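You operate a simulated robot arm through the tools that you are given. There is no shell and no other tool. Be economical: measure what you need, move in short steps, check, and stop when the job is done.

You run a simulated robot arm. Do the job below in one go: nothing can be reset, and whatever is moved stays where it is left.

## Task
Plug the blue tester and the work light into the white strip and switch it on.
Fine: grey strip off before the blue plug comes out; white strip on last; the charger's plug stays.

Only the result counts: the job must be done as asked and must still hold three seconds after the hand-in. Knocking over, shifting, dropping, spilling or breaking anything else fails it.

## Robot
A 6-joint arm with a two-finger parallel gripper, fixed in place. Base frame: the origin is at the foot of the arm, x ahead of it, y to its left, z up. Readings come in mm, degrees, newtons and seconds.
With the tool pointing down near the work surface it reaches from about 320 to 700 mm from the base axis. Its first joint turns from -166.0 to 166.0 degrees. Payload 4.1 kg.
Tool frame: the origin (TCP) lies between the finger pads and is the grasp point; the fingertips stand 23 mm ahead of it; z points along the fingers, y is the line along which they close. The gripper opens to 94 mm. The fingers are 38 mm wide and 10 mm thick; the gripper's body (54 by 96 mm) begins 39 mm behind the TCP.
Orientation is that of the tool frame in the base frame, as a unit quaternion [x, y, z, w]. With the fingers straight down and closing along the base's y, the tool's x points along the base's -x, its y along +y and its z along -z.

## Interface
- The arm moves only by the tool step_arm. Its argument "increments" is a list of rows, each an object of numbers (a shift or turn left out is 0, a gripper value left out holds the last): "x", "y", "z": the shift along the tool's x, y, z in units of 30 mm (1.0 is 30 mm); "rx", "ry", "rz": the turn, a rotation vector about the tool's x, y, z in units of 6 degrees (1.0 is 6 degrees); "hand": the opening, from 0 (shut) to 1 (fully open). In form: [{"x": .., "y": .., "z": .., "rx": .., "ry": .., "rz": .., "hand": ..}, ...]. A call has 1 to 10 rows; each row shifts and turns the commanded pose from where the row before left it, along the tool's axes as they then stand. A call with a number of a shift or a turn outside -1 to 1 is refused whole. Each row takes 0.2 s and may step no farther than 50 mm and 8.6 degrees from the row before; otherwise, or with a gripper value out of range, the whole call is refused. A pose out of reach is approached as far as the arm can. The call stops where the force on the tool passes 40 N (or 10 N more than at its start, if that is more) or the arm is blocked; 0.2 s more then pass. Each finger travels about 45 mm/s and halts on what it meets, pressing with about 37 N; the grip force reading is that of the motor and also rises with nothing between the fingers. The clock runs only during rows and for 0.2 s after the last one: add rows that do not move to give the fingers time. The reply holds the time, the measured pose of the TCP, the force on the tool along the base axes, the opening and the grip force, in the units named above and with some noise, and new pictures: "show" is both (left out), scene, wrist or none.
- Cameras (640 x 400 px; columns grow to the right, rows downward): "scene" is fixed at [213.9, -642.9, 1406.8]; the picture's right is [0.77, 0.64, 0.00], its down [0.52, -0.63, -0.58] and it looks along [-0.37, 0.44, -0.82] (base axes); focal length 238 px, centre (320, 200). "wrist" rides on the gripper at [86, 16, -74] in the tool frame; the picture's right is [-0.18, 0.98, 0.00], its down [-0.58, -0.11, -0.81] and it looks along [-0.79, -0.15, 0.59] (tool axes); focal length 243 px, centre (320, 200). There is no depth. A picture from a camera that has moved, and an enlarged one, comes with that camera's place and axes in the base frame and with its lens. The place of the scene camera against the robot may be out by one fixed shift of up to 12 mm in any direction.
- raise_lower(by): slides the trunk up (or, below 0, down) by that many mm; the arm rides with it, the base frame stays. It gives what a move gives, with no picture.
- close_up(camera, box): a new picture of the part [left, top, right, bottom] of that camera's present view, enlarged. No time passes.
- close_job(): hands the job in; it is judged then, once.

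Go step by step. Nothing tells you positions but the pictures and the camera data: compare them with the known pose of the tool, close in by small moves and look again before you grip or let go. The budget is 120 turns and 170 pictures, counting those below and the enlarged ones. Unless the task says otherwise, let go and move clear before handing in, and close with one line.

The tools are called after ">>>" by a JSON object that holds its "fn" and its "kwargs". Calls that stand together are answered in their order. step_arm: Moves the arm, as the interface text tells. Its arguments: {"type":"object","properties":{"increments":{"type":"array","items":{"type":"object","properties":{"x":{"type":"number"},"y":{"type":"number"},"z":{"type":"number"},"rx":{"type":"number"},"ry":{"type":"number"},"rz":{"type":"number"},"hand":{"type":"number"}}}},"show":{"type":"string","enum":["both","scene","wrist","none"]}},"required":["increments"]} The other tools are called the same way: raise_lower (by) slides the trunk up or down; close_up (camera, box) takes an enlarged picture of a part of a camera's view; close_job () hands the job in.

At the start:

```text
clock: 0.0
tcp_pos: [2.3, -367.9, 1160.3]
ee_rot: [0.0, 1.0, 0.001, 0.0]
ft_force: [-0.2, -0.3, -0.4]
opening: 94.2
grip_force: 0.0
trunk travel left (down, up): [-525.0, 65.0]
```

scene: 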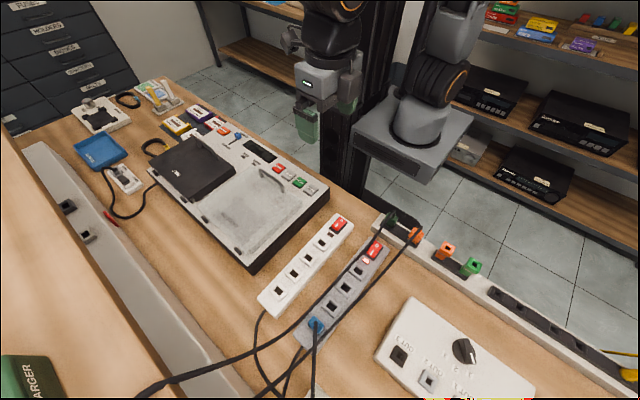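
wrist: 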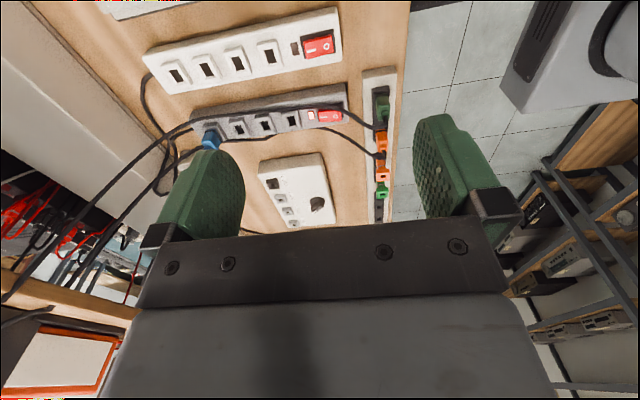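

I see a white strip and a grey strip with a blue plug, and a row of coloured plugs on a rail. I'll enlarge the views to identify things.

>>> {"fn": "close_up", "kwargs": {"camera": "scene", "box": [240, 190, 400, 290]}}

>>> {"fn": "close_up", "kwargs": {"camera": "scene", "box": [240, 280, 400, 380]}}

>>> {"fn": "close_up", "kwargs": {"camera": "scene", "box": [360, 190, 520, 290]}}

>>> {"fn": "close_up", "kwargs": {"camera": "wrist", "box": [130, 0, 450, 200]}}

>>> {"fn": "close_up", "kwargs": {"camera": "scene", "box": [40, 70, 240, 195]}}

```text
4.00 times, centred on (320, 240) of scene
camera zoom: at [213.9, -642.9, 1406.8], right [0.77, 0.64, 0.0], down [0.52, -0.63, -0.58], along [-0.37, 0.44, -0.82], focal length 952 px, centre (320, 40)
```

zoom: 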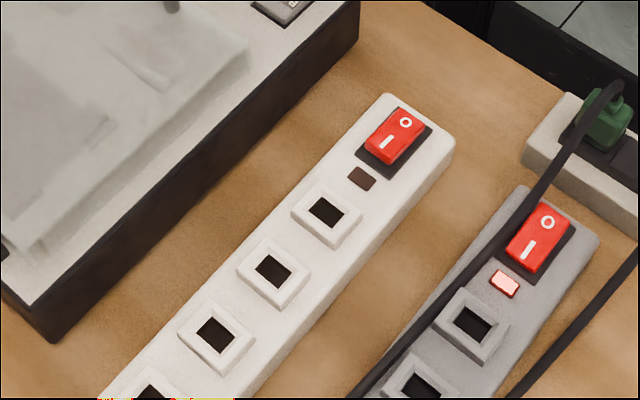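

```text
4.00 times, centred on (320, 330) of scene
camera zoom: at [213.9, -642.9, 1406.8], right [0.77, 0.64, 0.0], down [0.52, -0.63, -0.58], along [-0.37, 0.44, -0.82], focal length 952 px, centre (320, -320)
```

zoom: 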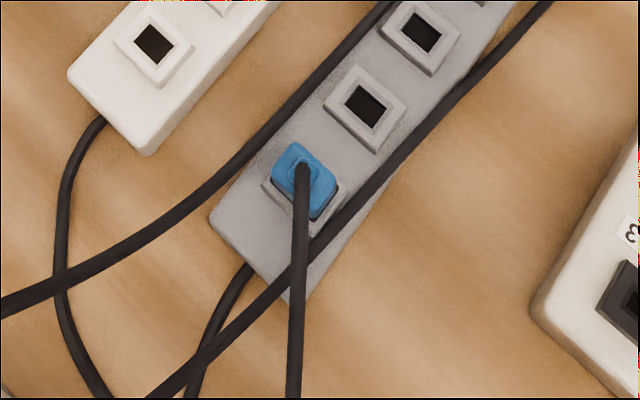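

```text
4.00 times, centred on (440, 240) of scene
camera zoom: at [213.9, -642.9, 1406.8], right [0.77, 0.64, 0.0], down [0.52, -0.63, -0.58], along [-0.37, 0.44, -0.82], focal length 952 px, centre (-160, 40)
```

zoom: 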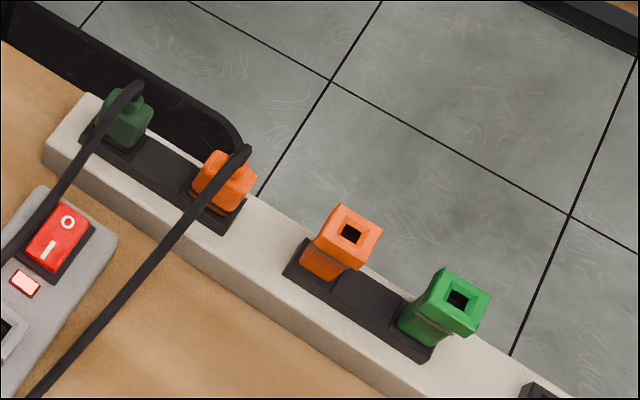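

```text
2.00 times, centred on (290, 100) of wrist
camera zoom: at [-83.6, -353.3, 1234.3], right [0.18, 0.98, 0.0], down [0.58, -0.11, 0.81], along [0.79, -0.15, -0.59], focal length 485 px, centre (380, 400)
```

zoom: 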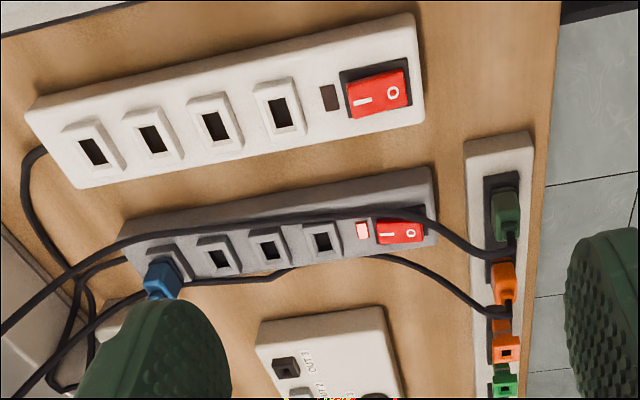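

```text
3.20 times, centred on (140, 132) of scene
camera zoom: at [213.9, -642.9, 1406.8], right [0.77, 0.64, 0.0], down [0.52, -0.63, -0.58], along [-0.37, 0.44, -0.82], focal length 762 px, centre (896, 416)
```

zoom: 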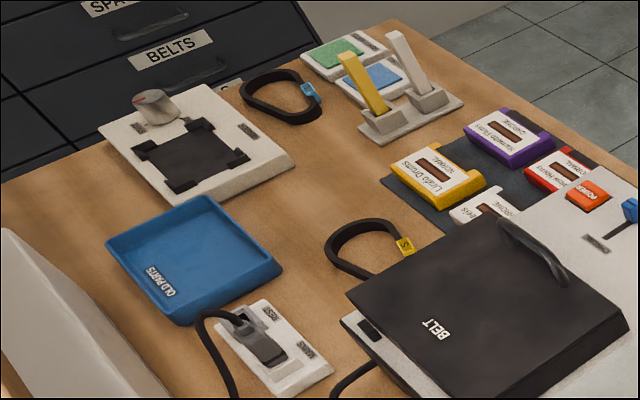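

>>> {"fn": "close_up", "kwargs": {"camera": "scene", "box": [0, 200, 320, 400]}}

>>> {"fn": "close_up", "kwargs": {"camera": "wrist", "box": [0, 120, 240, 400]}}

>>> {"fn": "close_up", "kwargs": {"camera": "scene", "box": [360, 280, 552, 400]}}

```text
2.00 times, centred on (160, 300) of scene
camera zoom: at [213.9, -642.9, 1406.8], right [0.77, 0.64, 0.0], down [0.52, -0.63, -0.58], along [-0.37, 0.44, -0.82], focal length 476 px, centre (640, 0)
```

zoom: 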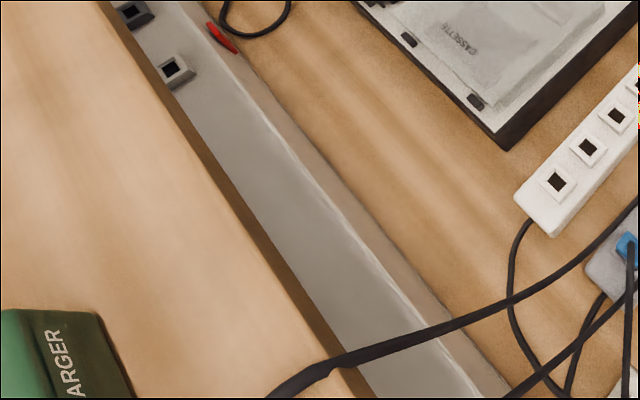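

```text
1.43 times, centred on (120, 260) of wrist
camera zoom: at [-83.6, -353.3, 1234.3], right [0.18, 0.98, 0.0], down [0.58, -0.11, 0.81], along [0.79, -0.15, -0.59], focal length 347 px, centre (606, 114)
```

zoom: 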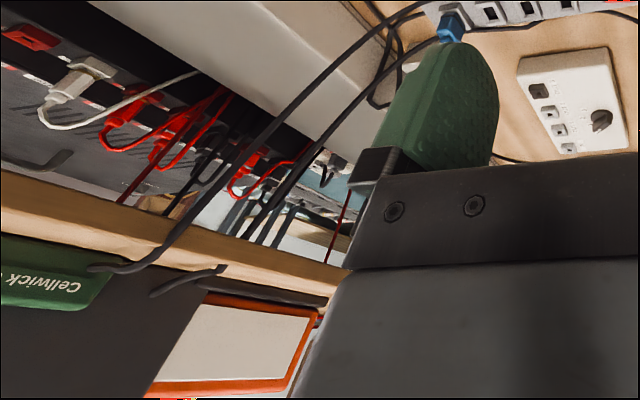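

```text
3.33 times, centred on (456, 340) of scene
camera zoom: at [213.9, -642.9, 1406.8], right [0.77, 0.64, 0.0], down [0.52, -0.63, -0.58], along [-0.37, 0.44, -0.82], focal length 793 px, centre (-133, -267)
```

zoom: 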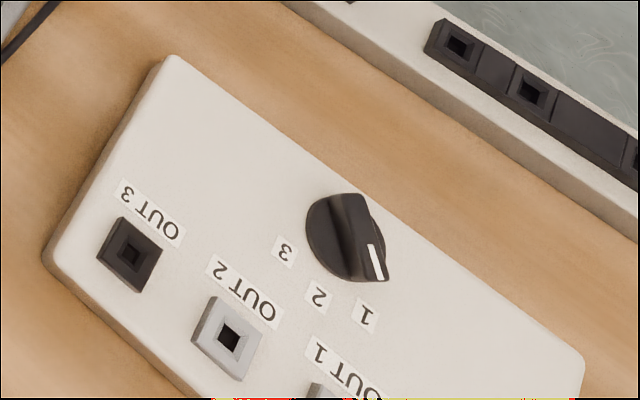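

The green charger and orange work-light panel sit on the shelf with the dark green and orange corded plugs parked in the rail. I'll lower the wrist camera for a closer view of the plugs.

>>> {"fn": "step_arm", "kwargs": {"increments": [{"x": -0.4, "z": 0.87}, {"x": -0.4, "z": 0.87}, {"x": -0.4, "z": 0.87}, {"x": -0.4, "z": 0.87}, {"x": -0.4, "z": 0.87}], "show": "wrist"}}

```text
clock: 1.2
tcp_pos: [63.7, -369.6, 1031.0]
ee_rot: [0.0, 1.0, 0.0, 0.0]
ft_force: [-0.6, 0.8, -0.6]
opening: 94.2
grip_force: 0.0
trunk travel left (down, up): [-525.0, 65.0]
camera wrist: at [-23.4, -354.1, 1105.3], right [0.18, 0.98, 0.0], down [0.58, -0.11, 0.81], along [0.79, -0.15, -0.59], focal length 243 px, centre (320, 200)
```

wrist: 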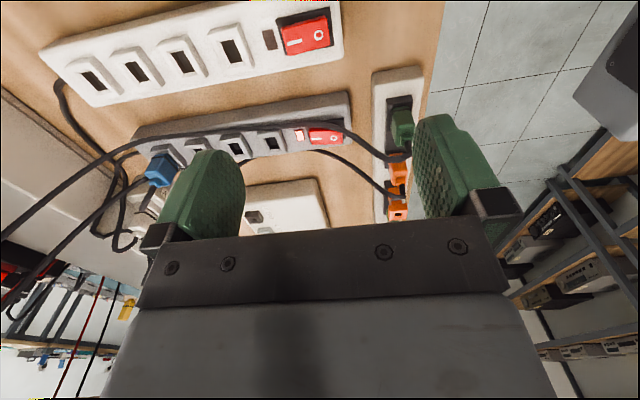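

>>> {"fn": "close_up", "kwargs": {"camera": "wrist", "box": [340, 80, 468, 240]}}

>>> {"fn": "close_up", "kwargs": {"camera": "wrist", "box": [90, 90, 346, 250]}}

>>> {"fn": "close_up", "kwargs": {"camera": "scene", "box": [380, 200, 444, 240]}}

```text
2.50 times, centred on (404, 160) of wrist
camera zoom: at [-23.4, -354.1, 1105.3], right [0.18, 0.98, 0.0], down [0.58, -0.11, 0.81], along [0.79, -0.15, -0.59], focal length 606 px, centre (110, 300)
```

zoom: 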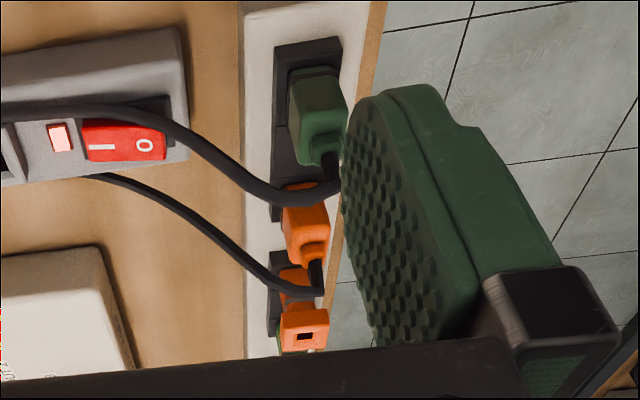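

```text
2.50 times, centred on (218, 170) of wrist
camera zoom: at [-23.4, -354.1, 1105.3], right [0.18, 0.98, 0.0], down [0.58, -0.11, 0.81], along [0.79, -0.15, -0.59], focal length 606 px, centre (575, 275)
```

zoom: 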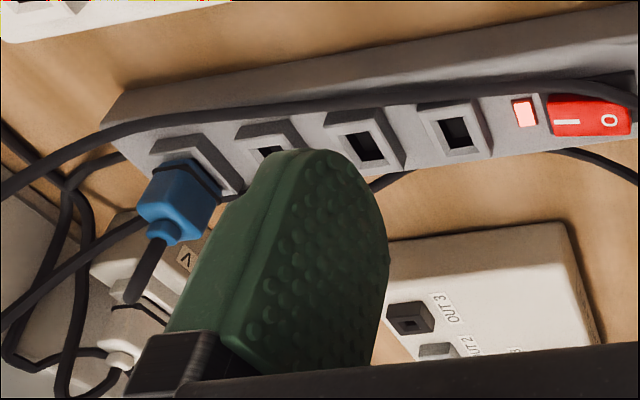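

```text
10.00 times, centred on (412, 220) of scene
camera zoom: at [213.9, -642.9, 1406.8], right [0.77, 0.64, 0.0], down [0.52, -0.63, -0.58], along [-0.37, 0.44, -0.82], focal length 2380 px, centre (-600, 0)
```

zoom: 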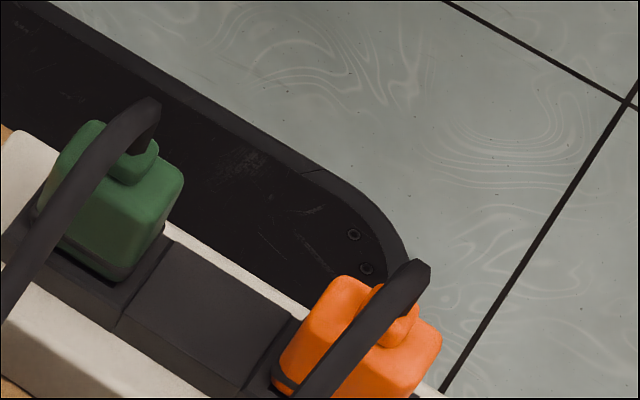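

The strips' tops are around z≈870; the grey rocker is near (165,-382), its "O" end towards +y. I'll shut the gripper and hover over the O end.

>>> {"fn": "step_arm", "kwargs": {"increments": [{"x": -0.89, "z": 0.5, "hand": 0}, {"x": -0.89, "z": 0.5}, {"x": -0.89, "z": 0.8}, {"x": -0.89, "z": 0.8}, {}, {}]}}

```text
clock: 2.6
tcp_pos: [169.3, -368.3, 952.9]
ee_rot: [0.001, 1.0, 0.0, 0.0]
ft_force: [0.0, 1.0, 0.0]
opening: 0.0
grip_force: 33.4
trunk travel left (down, up): [-525.0, 65.0]
camera wrist: at [82.6, -353.0, 1027.3], right [0.19, 0.98, 0.0], down [0.58, -0.11, 0.81], along [0.79, -0.15, -0.59], focal length 243 px, centre (320, 200)
```

scene: 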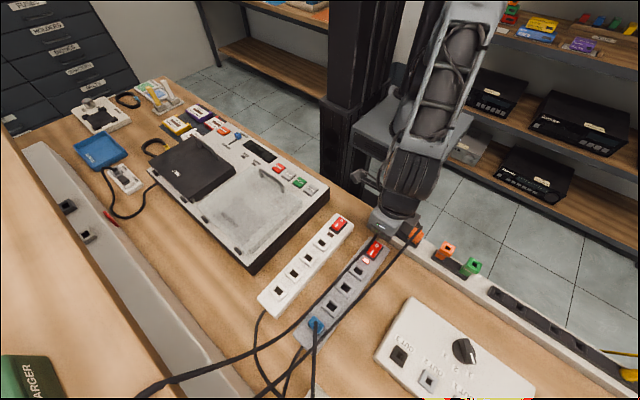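
wrist: 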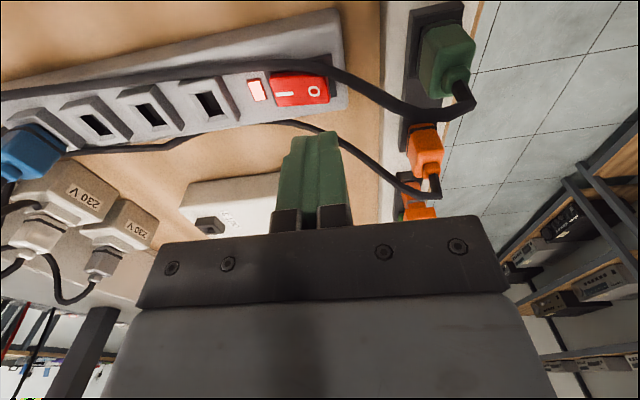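

>>> {"fn": "close_up", "kwargs": {"camera": "wrist", "box": [220, 30, 380, 130]}}

>>> {"fn": "close_up", "kwargs": {"camera": "wrist", "box": [380, 0, 508, 220]}}

>>> {"fn": "close_up", "kwargs": {"camera": "scene", "box": [340, 210, 436, 270]}}

```text
4.00 times, centred on (300, 80) of wrist
camera zoom: at [82.6, -353.0, 1027.3], right [0.19, 0.98, 0.0], down [0.58, -0.11, 0.81], along [0.79, -0.15, -0.59], focal length 970 px, centre (400, 680)
```

zoom: 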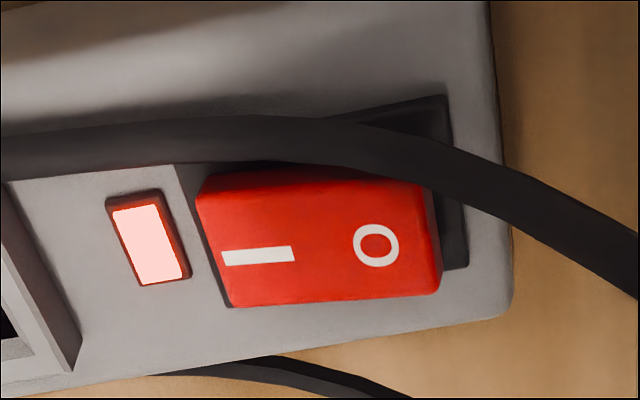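

```text
1.82 times, centred on (444, 110) of wrist
camera zoom: at [82.6, -353.0, 1027.3], right [0.19, 0.98, 0.0], down [0.58, -0.11, 0.81], along [0.79, -0.15, -0.59], focal length 441 px, centre (94, 364)
```

zoom: 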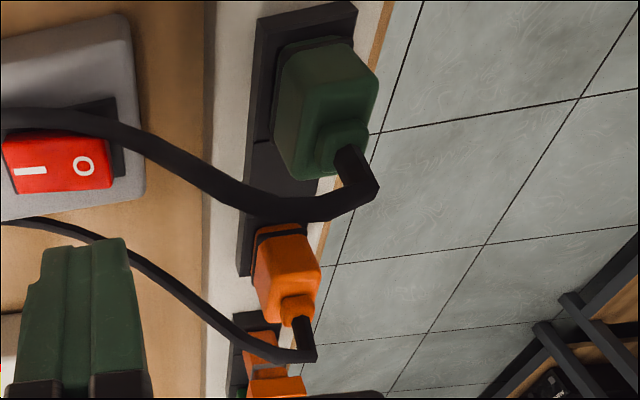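

```text
6.67 times, centred on (388, 240) of scene
camera zoom: at [213.9, -642.9, 1406.8], right [0.77, 0.64, 0.0], down [0.52, -0.63, -0.58], along [-0.37, 0.44, -0.82], focal length 1587 px, centre (-133, -67)
```

zoom: 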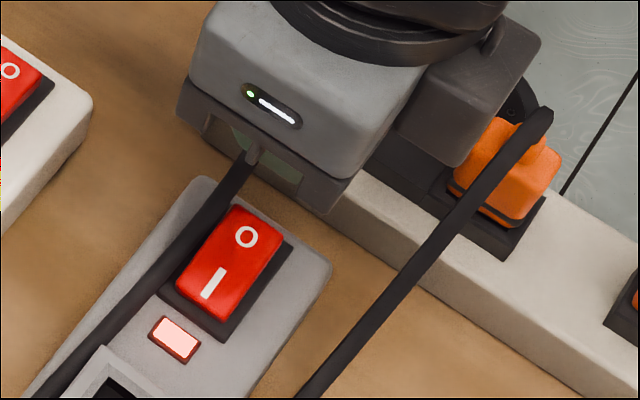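

The O end is raised (lit = on). I'll shift to x≈177 to stay off the cable and press the O end.

>>> {"fn": "step_arm", "kwargs": {"increments": [{"x": -0.25, "y": 0.03, "z": 0.3}, {"z": 0.6}, {"z": 0.6}, {"z": 0.1}, {"z": 0.1}, {"z": 0.1}, {"z": 0.1}], "show": "wrist"}}

```text
clock: 4.2
tcp_pos: [177.6, -367.8, 894.0]
ee_rot: [0.0, 1.0, 0.001, 0.0]
ft_force: [1.5, 2.2, 3.0]
opening: 0.0
grip_force: 37.1
trunk travel left (down, up): [-525.0, 65.0]
camera wrist: at [90.9, -352.2, 968.7], right [0.18, 0.98, 0.0], down [0.58, -0.11, 0.81], along [0.79, -0.15, -0.59], focal length 243 px, centre (320, 200)
```

wrist: 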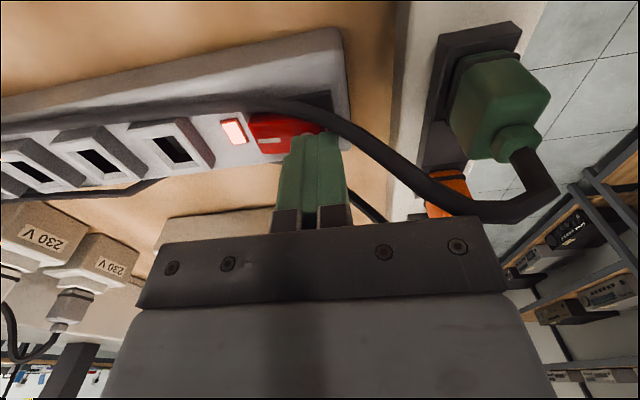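

Contact is beginning at tip z≈871; press on.

>>> {"fn": "step_arm", "kwargs": {"increments": [{"z": 0.08}, {"z": 0.08}, {"z": 0.08}, {"z": 0.08}], "show": "wrist"}}

```text
clock: 5.1
tcp_pos: [177.1, -367.5, 892.2]
ee_rot: [0.0, 1.0, -0.004, 0.001]
ft_force: [-1.5, 13.3, 26.7]
opening: 0.2
grip_force: 36.7
trunk travel left (down, up): [-525.0, 65.0]
stopped in row 4: the force on the tool passed its limit (the readings are from after the stop); the commanded pose is now the measured one
camera wrist: at [90.8, -351.4, 964.7], right [0.18, 0.98, -0.01], down [0.58, -0.1, 0.81], along [0.79, -0.15, -0.59], focal length 243 px, centre (320, 200)
```

wrist: 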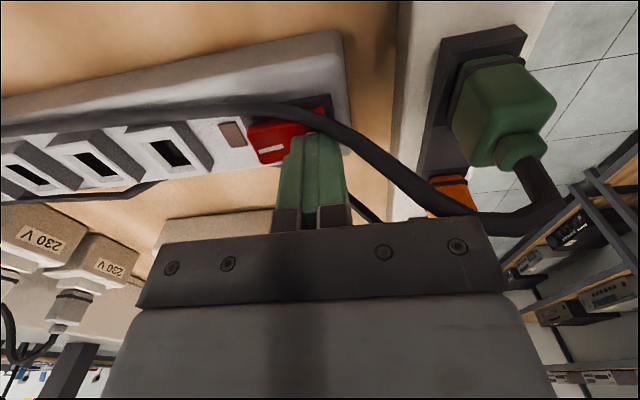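

Grey strip is off (lamp dark). I'll rise and turn the tool 90° so the fingers close along x with the cord running between them.

>>> {"fn": "step_arm", "kwargs": {"increments": [{"z": -0.8}, {"z": -0.9}, {"z": -0.9}, {"rz": 1}, {"rz": 1}, {"rz": 1}, {"rz": 1}, {"rz": 1}, {"rz": 1}, {"rz": 1}], "show": "none"}}

>>> {"fn": "step_arm", "kwargs": {"increments": [{"rz": 1}, {"rz": 1}, {"rz": 1}, {"rz": 1}, {"rz": 1}, {"rz": 1}, {"rz": 1}, {"rz": 1, "hand": 0.6}, {}, {}]}}

```text
clock: 7.3
tcp_pos: [177.9, -369.1, 967.1]
ee_rot: [0.36, 0.933, -0.002, 0.002]
ft_force: [-0.3, -0.6, -0.4]
opening: 0.0
grip_force: 37.1
trunk travel left (down, up): [-525.0, 65.0]
```

```text
clock: 9.5
tcp_pos: [177.8, -369.3, 966.5]
ee_rot: [0.708, 0.706, -0.001, 0.002]
ft_force: [-0.3, 0.2, 0.0]
opening: 56.5
grip_force: 0.0
trunk travel left (down, up): [-525.0, 65.0]
camera wrist: at [194.0, -283.1, 1040.8], right [0.98, -0.19, 0.0], down [-0.11, -0.58, 0.81], along [-0.15, -0.79, -0.59], focal length 243 px, centre (320, 200)
```

scene: 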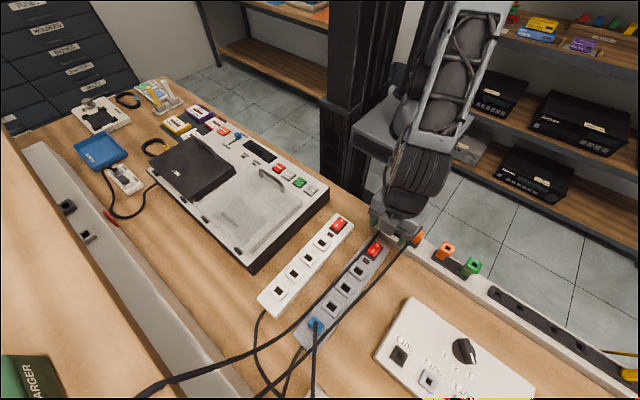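
wrist: 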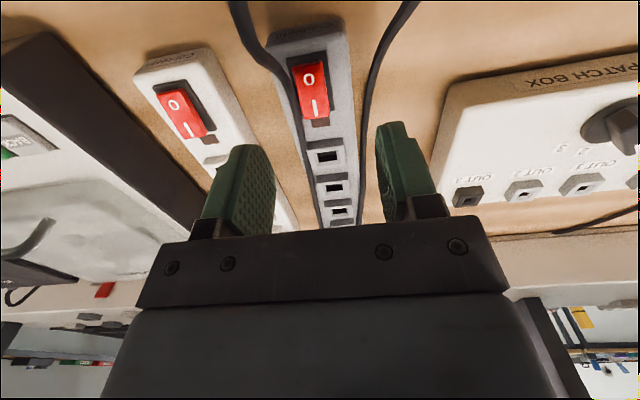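

>>> {"fn": "step_arm", "kwargs": {"increments": [{"x": -0.9, "y": -0.07}, {"x": -0.9, "y": -0.07}, {"x": -0.9, "y": -0.07}, {"x": -0.9, "y": -0.07}, {"x": -0.9, "y": -0.07}, {"x": -0.9, "y": -0.07}, {"x": -0.9, "y": -0.07}, {"x": -0.9, "y": -0.07}, {}]}}

```text
clock: 11.5
tcp_pos: [161.8, -587.3, 967.3]
ee_rot: [0.707, 0.708, -0.001, 0.002]
ft_force: [-0.2, -0.9, -0.5]
opening: 56.4
grip_force: 0.1
trunk travel left (down, up): [-525.0, 65.0]
camera wrist: at [177.1, -501.6, 1040.0], right [0.98, -0.18, 0.0], down [-0.11, -0.58, 0.81], along [-0.15, -0.79, -0.59], focal length 243 px, centre (320, 200)
```

scene: 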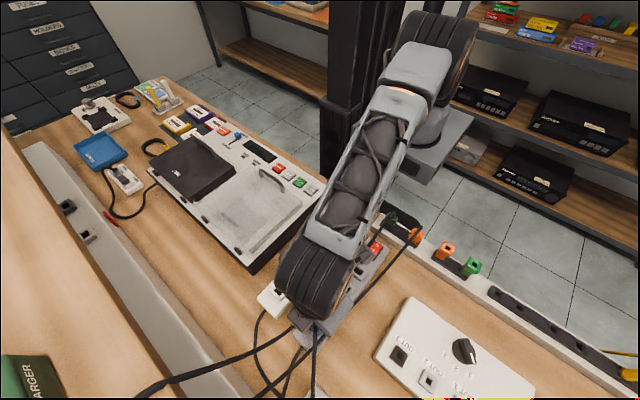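
wrist: 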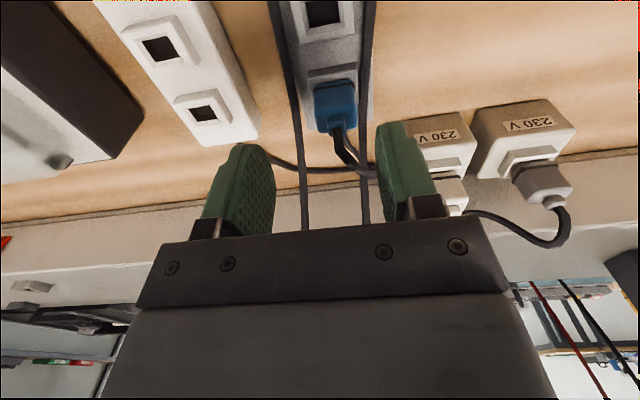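

>>> {"fn": "close_up", "kwargs": {"camera": "wrist", "box": [240, 40, 432, 160]}}

>>> {"fn": "close_up", "kwargs": {"camera": "wrist", "box": [90, 0, 282, 120]}}

```text
3.33 times, centred on (336, 100) of wrist
camera zoom: at [177.1, -501.6, 1040.0], right [0.98, -0.18, 0.0], down [-0.11, -0.58, 0.81], along [-0.15, -0.79, -0.59], focal length 809 px, centre (267, 533)
```

zoom: 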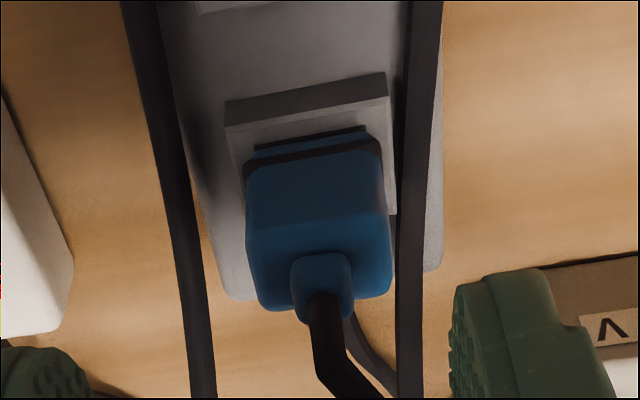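

```text
3.33 times, centred on (186, 60) of wrist
camera zoom: at [177.1, -501.6, 1040.0], right [0.98, -0.18, 0.0], down [-0.11, -0.58, 0.81], along [-0.15, -0.79, -0.59], focal length 809 px, centre (767, 667)
```

zoom: 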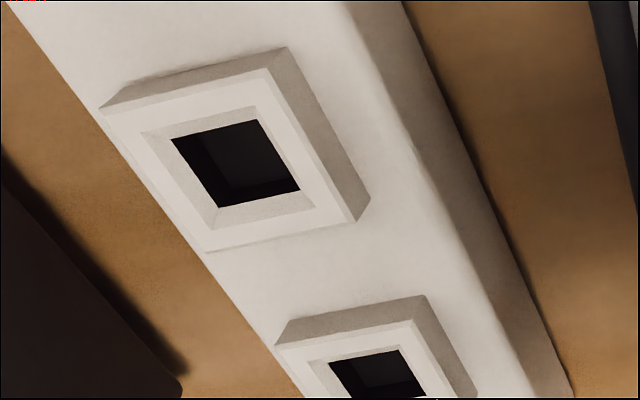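

The blue plug is just ahead and below, with two other cords passing either side. I'll centre over it and descend a little for a second sighting.

>>> {"fn": "step_arm", "kwargs": {"increments": [{"x": -0.33, "y": 0.17}, {"z": 0.5}, {"z": 0.5}, {}], "show": "wrist"}}

>>> {"fn": "close_up", "kwargs": {"camera": "wrist", "box": [240, 20, 432, 140]}}

```text
clock: 12.5
tcp_pos: [166.3, -596.8, 937.2]
ee_rot: [0.707, 0.707, 0.0, 0.002]
ft_force: [-0.4, 0.1, -0.6]
opening: 56.5
grip_force: 0.0
trunk travel left (down, up): [-525.0, 65.0]
camera wrist: at [181.6, -510.4, 1011.3], right [0.98, -0.18, 0.0], down [-0.11, -0.58, 0.81], along [-0.15, -0.8, -0.59], focal length 243 px, centre (320, 200)
```

wrist: 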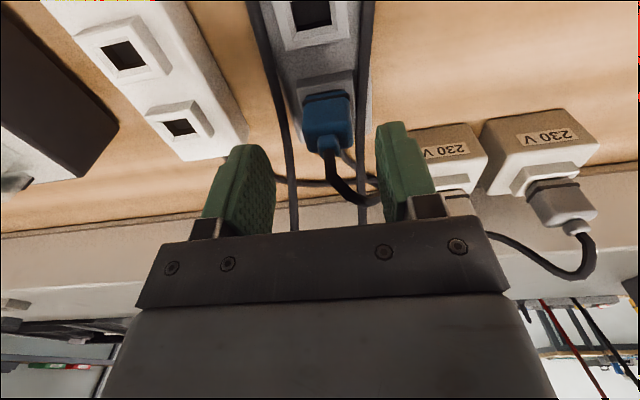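

```text
3.33 times, centred on (336, 80) of wrist
camera zoom: at [181.6, -510.4, 1011.3], right [0.98, -0.18, 0.0], down [-0.11, -0.58, 0.81], along [-0.15, -0.8, -0.59], focal length 809 px, centre (267, 600)
```

zoom: 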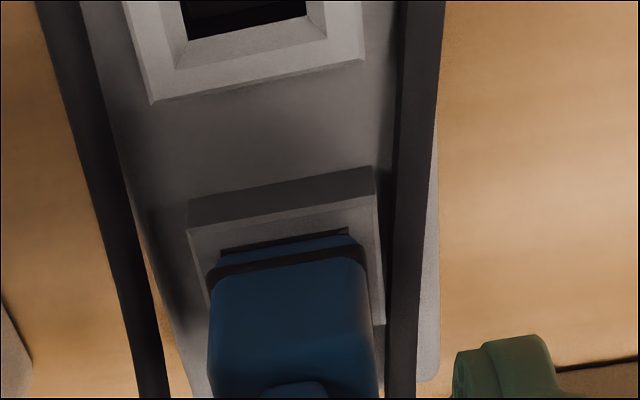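

>>> {"fn": "step_arm", "kwargs": {"increments": [{"y": 0.13, "hand": 0.75}, {"z": 0.25}, {"z": 0.25}, {}], "show": "wrist"}}

>>> {"fn": "close_up", "kwargs": {"camera": "wrist", "box": [240, 60, 432, 180]}}

>>> {"fn": "close_up", "kwargs": {"camera": "scene", "box": [240, 270, 400, 370]}}

```text
clock: 13.5
tcp_pos: [169.9, -594.8, 922.2]
ee_rot: [0.707, 0.707, 0.0, 0.002]
ft_force: [0.1, 0.2, -1.2]
opening: 70.7
grip_force: 0.1
trunk travel left (down, up): [-525.0, 65.0]
camera wrist: at [185.8, -509.2, 995.6], right [0.98, -0.18, 0.0], down [-0.11, -0.58, 0.81], along [-0.15, -0.8, -0.59], focal length 243 px, centre (320, 200)
```

wrist: 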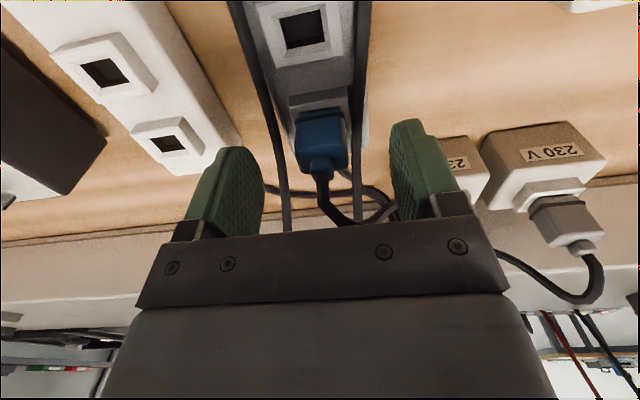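

```text
3.33 times, centred on (336, 120) of wrist
camera zoom: at [185.8, -509.2, 995.6], right [0.98, -0.18, 0.0], down [-0.11, -0.58, 0.81], along [-0.15, -0.8, -0.59], focal length 809 px, centre (267, 467)
```

zoom: 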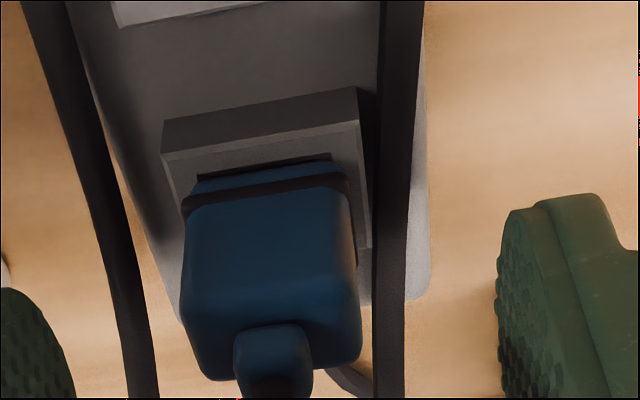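

```text
4.00 times, centred on (320, 320) of scene
camera zoom: at [213.9, -642.9, 1406.8], right [0.77, 0.64, 0.0], down [0.52, -0.63, -0.58], along [-0.37, 0.44, -0.82], focal length 952 px, centre (320, -280)
```

zoom: 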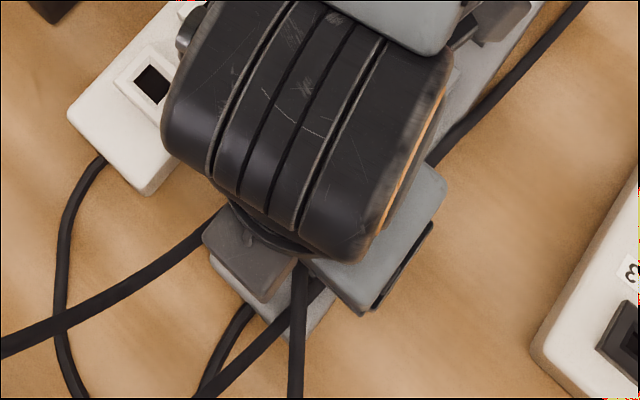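

The plug is centred between the fingers at about (169,-599), top ≈903. I'll descend to TCP z≈904 and watch the force.

>>> {"fn": "step_arm", "kwargs": {"increments": [{"x": -0.14, "y": -0.02}, {"z": 0.2}, {"z": 0.2}, {"z": 0.2}, {}], "show": "wrist"}}

>>> {"fn": "close_up", "kwargs": {"camera": "wrist", "box": [240, 80, 432, 200]}}

```text
clock: 14.7
tcp_pos: [168.6, -600.9, 905.3]
ee_rot: [0.707, 0.707, -0.001, 0.001]
ft_force: [0.7, -0.3, 0.1]
opening: 70.5
grip_force: 0.0
trunk travel left (down, up): [-525.0, 65.0]
camera wrist: at [185.2, -513.6, 978.7], right [0.98, -0.18, 0.0], down [-0.11, -0.58, 0.81], along [-0.15, -0.79, -0.59], focal length 243 px, centre (320, 200)
```

wrist: 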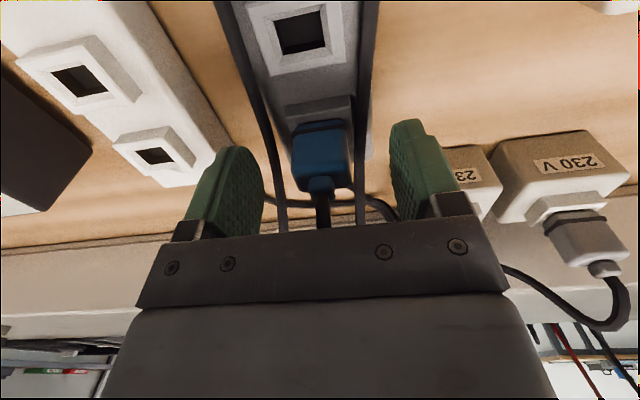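

```text
3.33 times, centred on (336, 140) of wrist
camera zoom: at [185.2, -513.6, 978.7], right [0.98, -0.18, 0.0], down [-0.11, -0.58, 0.81], along [-0.15, -0.79, -0.59], focal length 809 px, centre (267, 400)
```

zoom: 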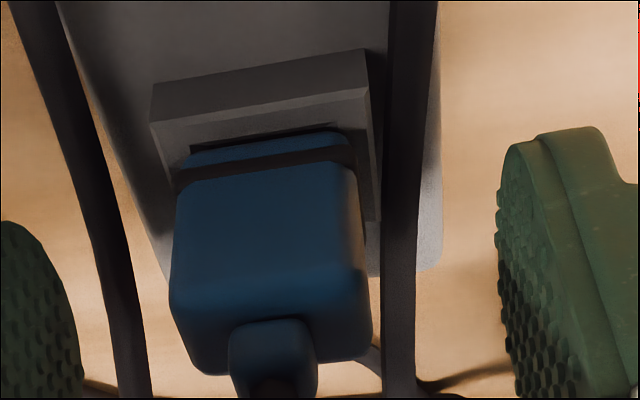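

Well aligned. I'll close partway and look for cord contact before gripping.

>>> {"fn": "step_arm", "kwargs": {"increments": [{"hand": 0.5}, {"hand": 0.4}, {}, {}], "show": "wrist"}}

>>> {"fn": "close_up", "kwargs": {"camera": "wrist", "box": [240, 80, 432, 200]}}

```text
clock: 15.7
tcp_pos: [168.9, -600.0, 906.7]
ee_rot: [0.707, 0.707, -0.001, 0.001]
ft_force: [-0.1, -0.4, 0.1]
opening: 37.8
grip_force: 0.0
trunk travel left (down, up): [-525.0, 65.0]
camera wrist: at [185.2, -513.6, 978.9], right [0.98, -0.18, 0.0], down [-0.11, -0.58, 0.81], along [-0.15, -0.79, -0.59], focal length 243 px, centre (320, 200)
```

wrist: 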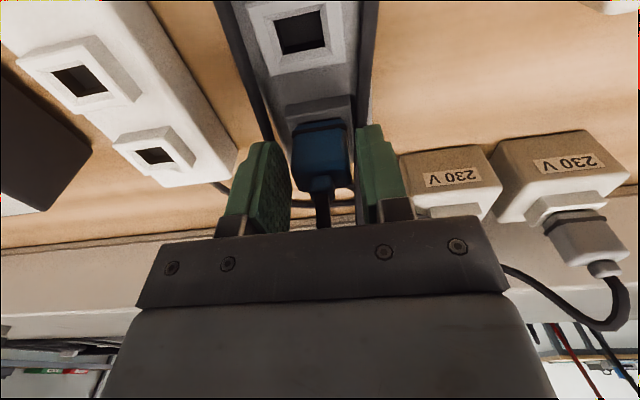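

```text
3.33 times, centred on (336, 140) of wrist
camera zoom: at [185.2, -513.6, 978.9], right [0.98, -0.18, 0.0], down [-0.11, -0.58, 0.81], along [-0.15, -0.79, -0.59], focal length 809 px, centre (267, 400)
```

zoom: 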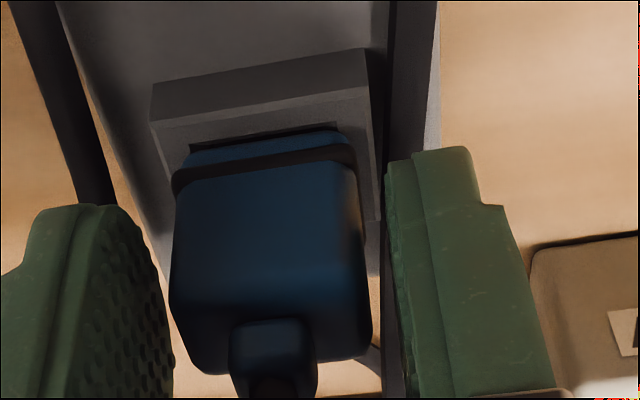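

The cords are not disturbed by the fingers. Gripping the plug now.

>>> {"fn": "step_arm", "kwargs": {"increments": [{"hand": 0.33}, {"hand": 0.28}, {"hand": 0.2}, {}, {}], "show": "wrist"}}

```text
clock: 16.9
tcp_pos: [169.6, -599.6, 905.2]
ee_rot: [0.707, 0.707, -0.001, 0.002]
ft_force: [1.5, -0.2, -0.3]
opening: 28.2
grip_force: 37.5
trunk travel left (down, up): [-525.0, 65.0]
camera wrist: at [185.4, -513.5, 978.9], right [0.98, -0.18, 0.0], down [-0.11, -0.58, 0.81], along [-0.15, -0.8, -0.59], focal length 243 px, centre (320, 200)
```

wrist: 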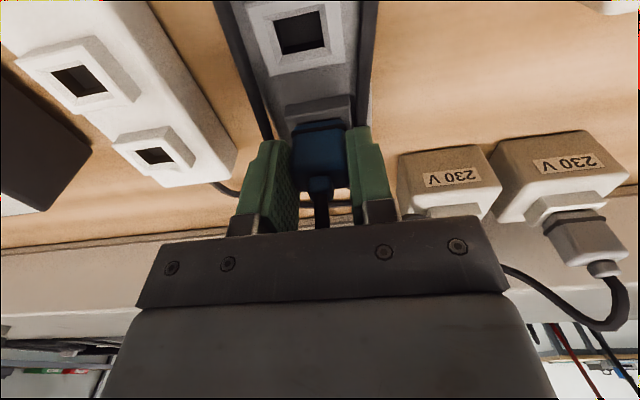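

Gripped at 28 mm. Pull straight up.

>>> {"fn": "step_arm", "kwargs": {"increments": [{"z": -0.1}, {"z": -0.2}, {"z": -0.3}, {"z": -0.5}, {"z": -0.5}, {"z": -0.5}]}}

```text
clock: 18.3
tcp_pos: [169.6, -598.9, 969.7]
ee_rot: [0.707, 0.707, -0.001, 0.003]
ft_force: [-0.4, 0.1, -1.0]
opening: 28.2
grip_force: 36.8
trunk travel left (down, up): [-525.0, 65.0]
camera wrist: at [184.8, -513.2, 1042.6], right [0.98, -0.18, 0.0], down [-0.11, -0.58, 0.81], along [-0.15, -0.8, -0.59], focal length 243 px, centre (320, 200)
```

scene: 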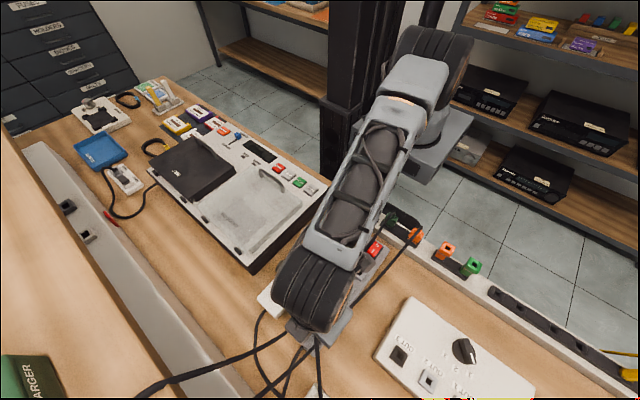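
wrist: 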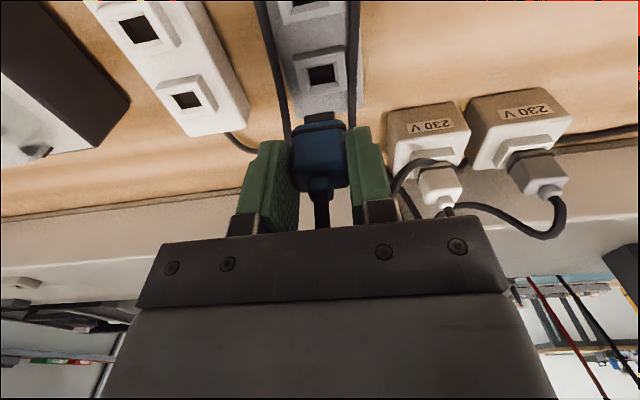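

The plug is out; the exposed grey socket at pixel (322,74) is my alignment reference. I'll shift ~103 mm towards −x over the white strip's end socket.

>>> {"fn": "step_arm", "kwargs": {"increments": [{"y": -0.86}, {"y": -0.86}, {"y": -0.86}, {"y": -0.86}, {}], "show": "wrist"}}

>>> {"fn": "close_up", "kwargs": {"camera": "wrist", "box": [224, 20, 416, 140]}}

```text
clock: 19.5
tcp_pos: [66.5, -599.0, 968.8]
ee_rot: [0.707, 0.707, 0.0, 0.001]
ft_force: [0.6, 0.9, -1.6]
opening: 28.2
grip_force: 36.8
trunk travel left (down, up): [-525.0, 65.0]
camera wrist: at [81.6, -512.3, 1041.6], right [0.98, -0.18, 0.0], down [-0.11, -0.58, 0.81], along [-0.15, -0.79, -0.59], focal length 243 px, centre (320, 200)
```

wrist: 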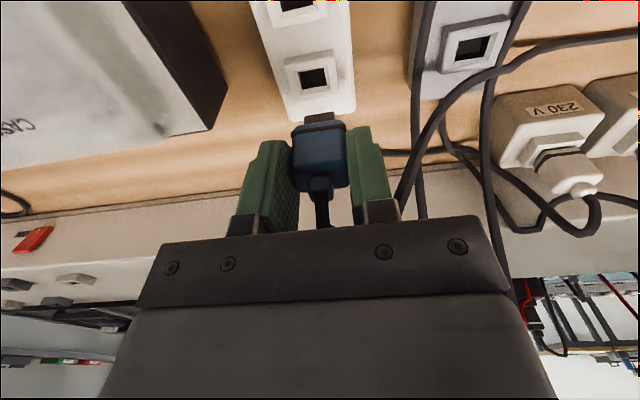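

```text
3.33 times, centred on (320, 80) of wrist
camera zoom: at [81.6, -512.3, 1041.6], right [0.98, -0.18, 0.0], down [-0.11, -0.58, 0.81], along [-0.15, -0.79, -0.59], focal length 809 px, centre (320, 600)
```

zoom: 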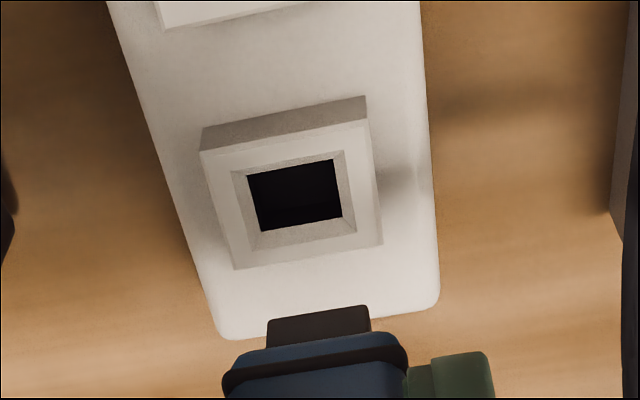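

To calibrate precisely, I'll go back above the grey socket and compare its enlarged picture at the same height.

>>> {"fn": "step_arm", "kwargs": {"increments": [{"y": 0.86}, {"y": 0.86}, {"y": 0.86}, {"y": 0.86}, {}], "show": "none"}}

>>> {"fn": "close_up", "kwargs": {"camera": "wrist", "box": [224, 20, 416, 140]}}

```text
clock: 20.7
tcp_pos: [169.0, -597.9, 966.9]
ee_rot: [0.708, 0.707, -0.001, 0.002]
ft_force: [-0.1, 0.1, -0.9]
opening: 28.2
grip_force: 37.4
trunk travel left (down, up): [-525.0, 65.0]
```

```text
3.33 times, centred on (320, 80) of wrist
camera zoom: at [184.9, -512.4, 1040.2], right [0.98, -0.19, 0.0], down [-0.11, -0.58, 0.81], along [-0.15, -0.79, -0.59], focal length 809 px, centre (320, 600)
```

zoom: 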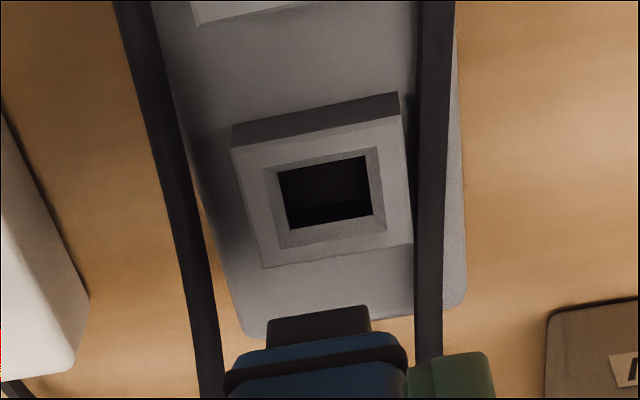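

The correction needed is −6.4 mm in x and +0.7 mm in y relative to the earlier trial. Moving over the white end socket and checking.

>>> {"fn": "step_arm", "kwargs": {"increments": [{"y": -0.913, "x": 0.025}, {"y": -0.913}, {"y": -0.913}, {"y": -0.913}, {}], "show": "none"}}

>>> {"fn": "close_up", "kwargs": {"camera": "wrist", "box": [224, 20, 416, 140]}}

```text
clock: 21.9
tcp_pos: [58.8, -596.3, 966.7]
ee_rot: [0.707, 0.707, 0.0, 0.002]
ft_force: [-0.3, -0.4, 0.7]
opening: 28.1
grip_force: 36.7
trunk travel left (down, up): [-525.0, 65.0]
```

```text
3.33 times, centred on (320, 80) of wrist
camera zoom: at [75.9, -510.8, 1040.1], right [0.98, -0.18, 0.0], down [-0.11, -0.58, 0.81], along [-0.15, -0.79, -0.59], focal length 809 px, centre (320, 600)
```

zoom: 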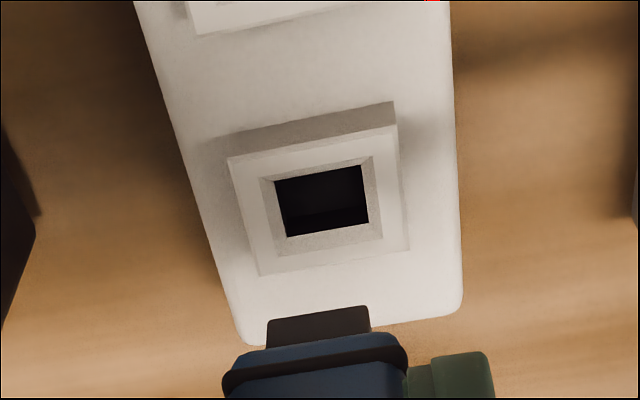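

>>> {"fn": "step_arm", "kwargs": {"increments": [{"y": -0.027, "x": -0.062}, {}, {}], "show": "none"}}

>>> {"fn": "close_up", "kwargs": {"camera": "wrist", "box": [224, 20, 416, 140]}}

```text
clock: 22.7
tcp_pos: [59.9, -598.1, 967.1]
ee_rot: [0.707, 0.707, 0.0, 0.002]
ft_force: [0.0, 0.5, -0.8]
opening: 28.2
grip_force: 36.8
trunk travel left (down, up): [-525.0, 65.0]
```

```text
3.33 times, centred on (320, 80) of wrist
camera zoom: at [75.4, -513.4, 1040.2], right [0.98, -0.18, 0.0], down [-0.11, -0.58, 0.81], along [-0.15, -0.79, -0.59], focal length 809 px, centre (320, 600)
```

zoom: 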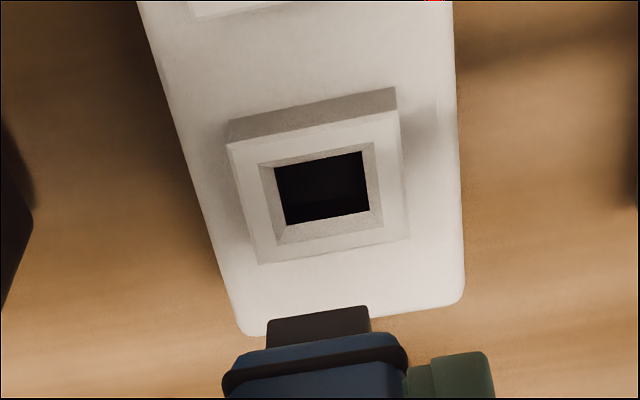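

>>> {"fn": "step_arm", "kwargs": {"increments": [{"y": -0.02, "x": 0.027}, {"z": 0.5}, {"z": 0.5}, {"z": 0.4}, {}], "show": "none"}}

>>> {"fn": "close_up", "kwargs": {"camera": "wrist", "box": [224, 40, 416, 160]}}

```text
clock: 23.9
tcp_pos: [58.2, -599.0, 925.1]
ee_rot: [0.707, 0.707, 0.0, 0.002]
ft_force: [-0.2, 0.3, -1.0]
opening: 28.2
grip_force: 36.8
trunk travel left (down, up): [-525.0, 65.0]
```

```text
3.33 times, centred on (320, 100) of wrist
camera zoom: at [74.6, -513.4, 998.5], right [0.98, -0.18, 0.0], down [-0.11, -0.58, 0.81], along [-0.15, -0.79, -0.59], focal length 809 px, centre (320, 533)
```

zoom: 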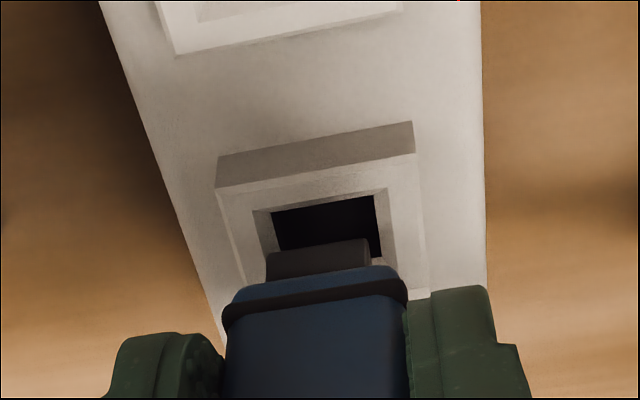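

Aligned well. Inserting slowly.

>>> {"fn": "step_arm", "kwargs": {"increments": [{"z": 0.13, "y": 0.015}, {"z": 0.1}, {"z": 0.1}, {"z": 0.1}, {"z": 0.1}, {"z": 0.1}], "show": "wrist"}}

>>> {"fn": "close_up", "kwargs": {"camera": "wrist", "box": [224, 60, 416, 180]}}

```text
clock: 25.3
tcp_pos: [59.0, -599.8, 907.2]
ee_rot: [0.707, 0.707, 0.0, 0.002]
ft_force: [2.8, 0.0, 1.4]
opening: 28.1
grip_force: 36.8
trunk travel left (down, up): [-525.0, 65.0]
camera wrist: at [75.1, -513.5, 979.7], right [0.98, -0.18, 0.0], down [-0.11, -0.58, 0.81], along [-0.15, -0.8, -0.59], focal length 243 px, centre (320, 200)
```

wrist: 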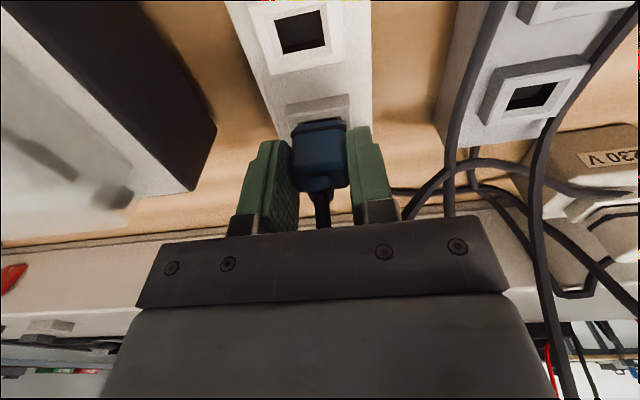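

```text
3.33 times, centred on (320, 120) of wrist
camera zoom: at [75.1, -513.5, 979.7], right [0.98, -0.18, 0.0], down [-0.11, -0.58, 0.81], along [-0.15, -0.8, -0.59], focal length 809 px, centre (320, 467)
```

zoom: 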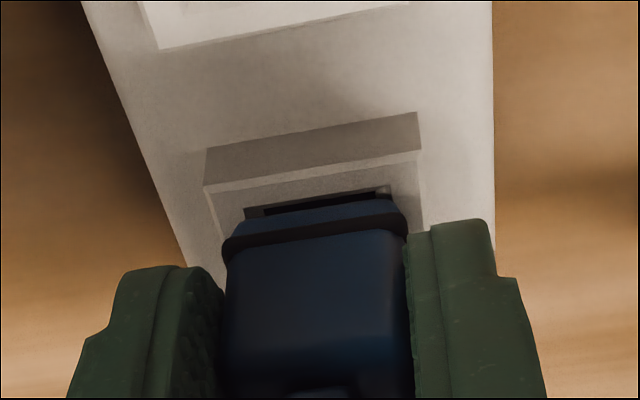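

It is going in freely; push to the seat.

>>> {"fn": "step_arm", "kwargs": {"increments": [{"z": 0.05}, {"z": 0.05}, {"z": 0.05}, {"z": 0.05}], "show": "none"}}

>>> {"fn": "close_up", "kwargs": {"camera": "wrist", "box": [224, 60, 416, 180]}}

```text
clock: 26.3
tcp_pos: [59.2, -599.6, 904.5]
ee_rot: [0.707, 0.708, -0.004, 0.005]
ft_force: [2.0, 5.4, 29.6]
opening: 28.5
grip_force: 37.6
trunk travel left (down, up): [-525.0, 65.0]
```

```text
3.33 times, centred on (320, 120) of wrist
camera zoom: at [75.1, -513.0, 977.7], right [0.98, -0.18, 0.0], down [-0.11, -0.57, 0.81], along [-0.15, -0.8, -0.58], focal length 809 px, centre (320, 467)
```

zoom: 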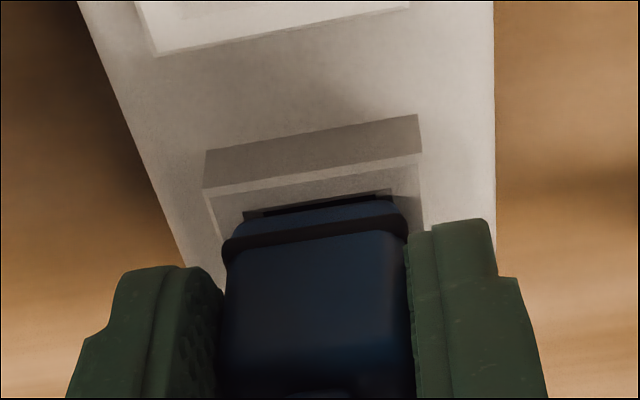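

Seated at the same height as it was in the grey strip. Relax, release and rise.

>>> {"fn": "step_arm", "kwargs": {"increments": [{"z": -0.06}, {"hand": 0.45}, {"hand": 0.5}, {}, {"z": -0.5}, {"z": -1}, {"z": -1}, {}]}}

>>> {"fn": "close_up", "kwargs": {"camera": "wrist", "box": [224, 20, 416, 140]}}

```text
clock: 28.1
tcp_pos: [55.4, -598.5, 976.7]
ee_rot: [0.707, 0.707, 0.0, 0.003]
ft_force: [0.3, 0.3, 0.1]
opening: 47.1
grip_force: 0.1
trunk travel left (down, up): [-525.0, 65.0]
camera wrist: at [71.9, -512.8, 1051.0], right [0.98, -0.18, 0.0], down [-0.11, -0.58, 0.81], along [-0.15, -0.79, -0.59], focal length 243 px, centre (320, 200)
```

scene: 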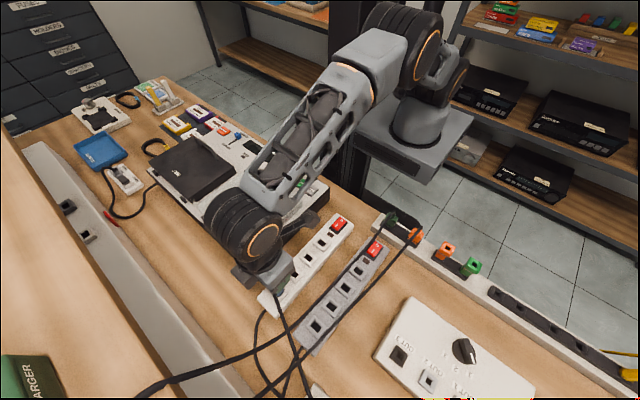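
wrist: 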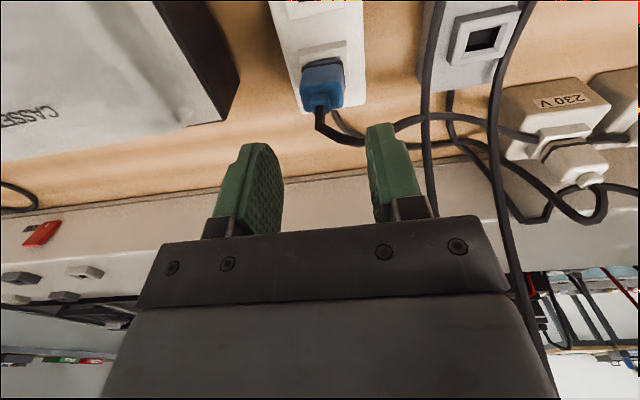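

```text
3.33 times, centred on (320, 80) of wrist
camera zoom: at [71.9, -512.8, 1051.0], right [0.98, -0.18, 0.0], down [-0.11, -0.58, 0.81], along [-0.15, -0.79, -0.59], focal length 809 px, centre (320, 600)
```

zoom: 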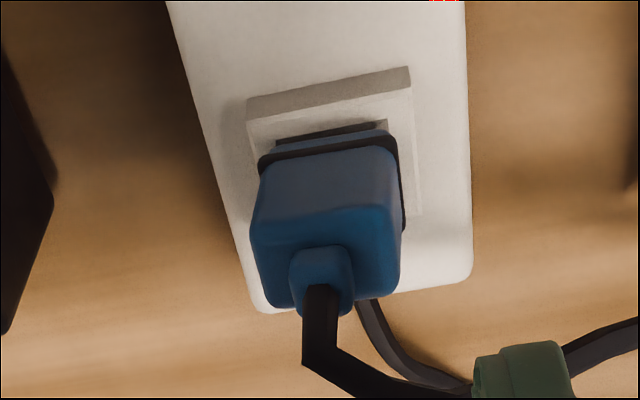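

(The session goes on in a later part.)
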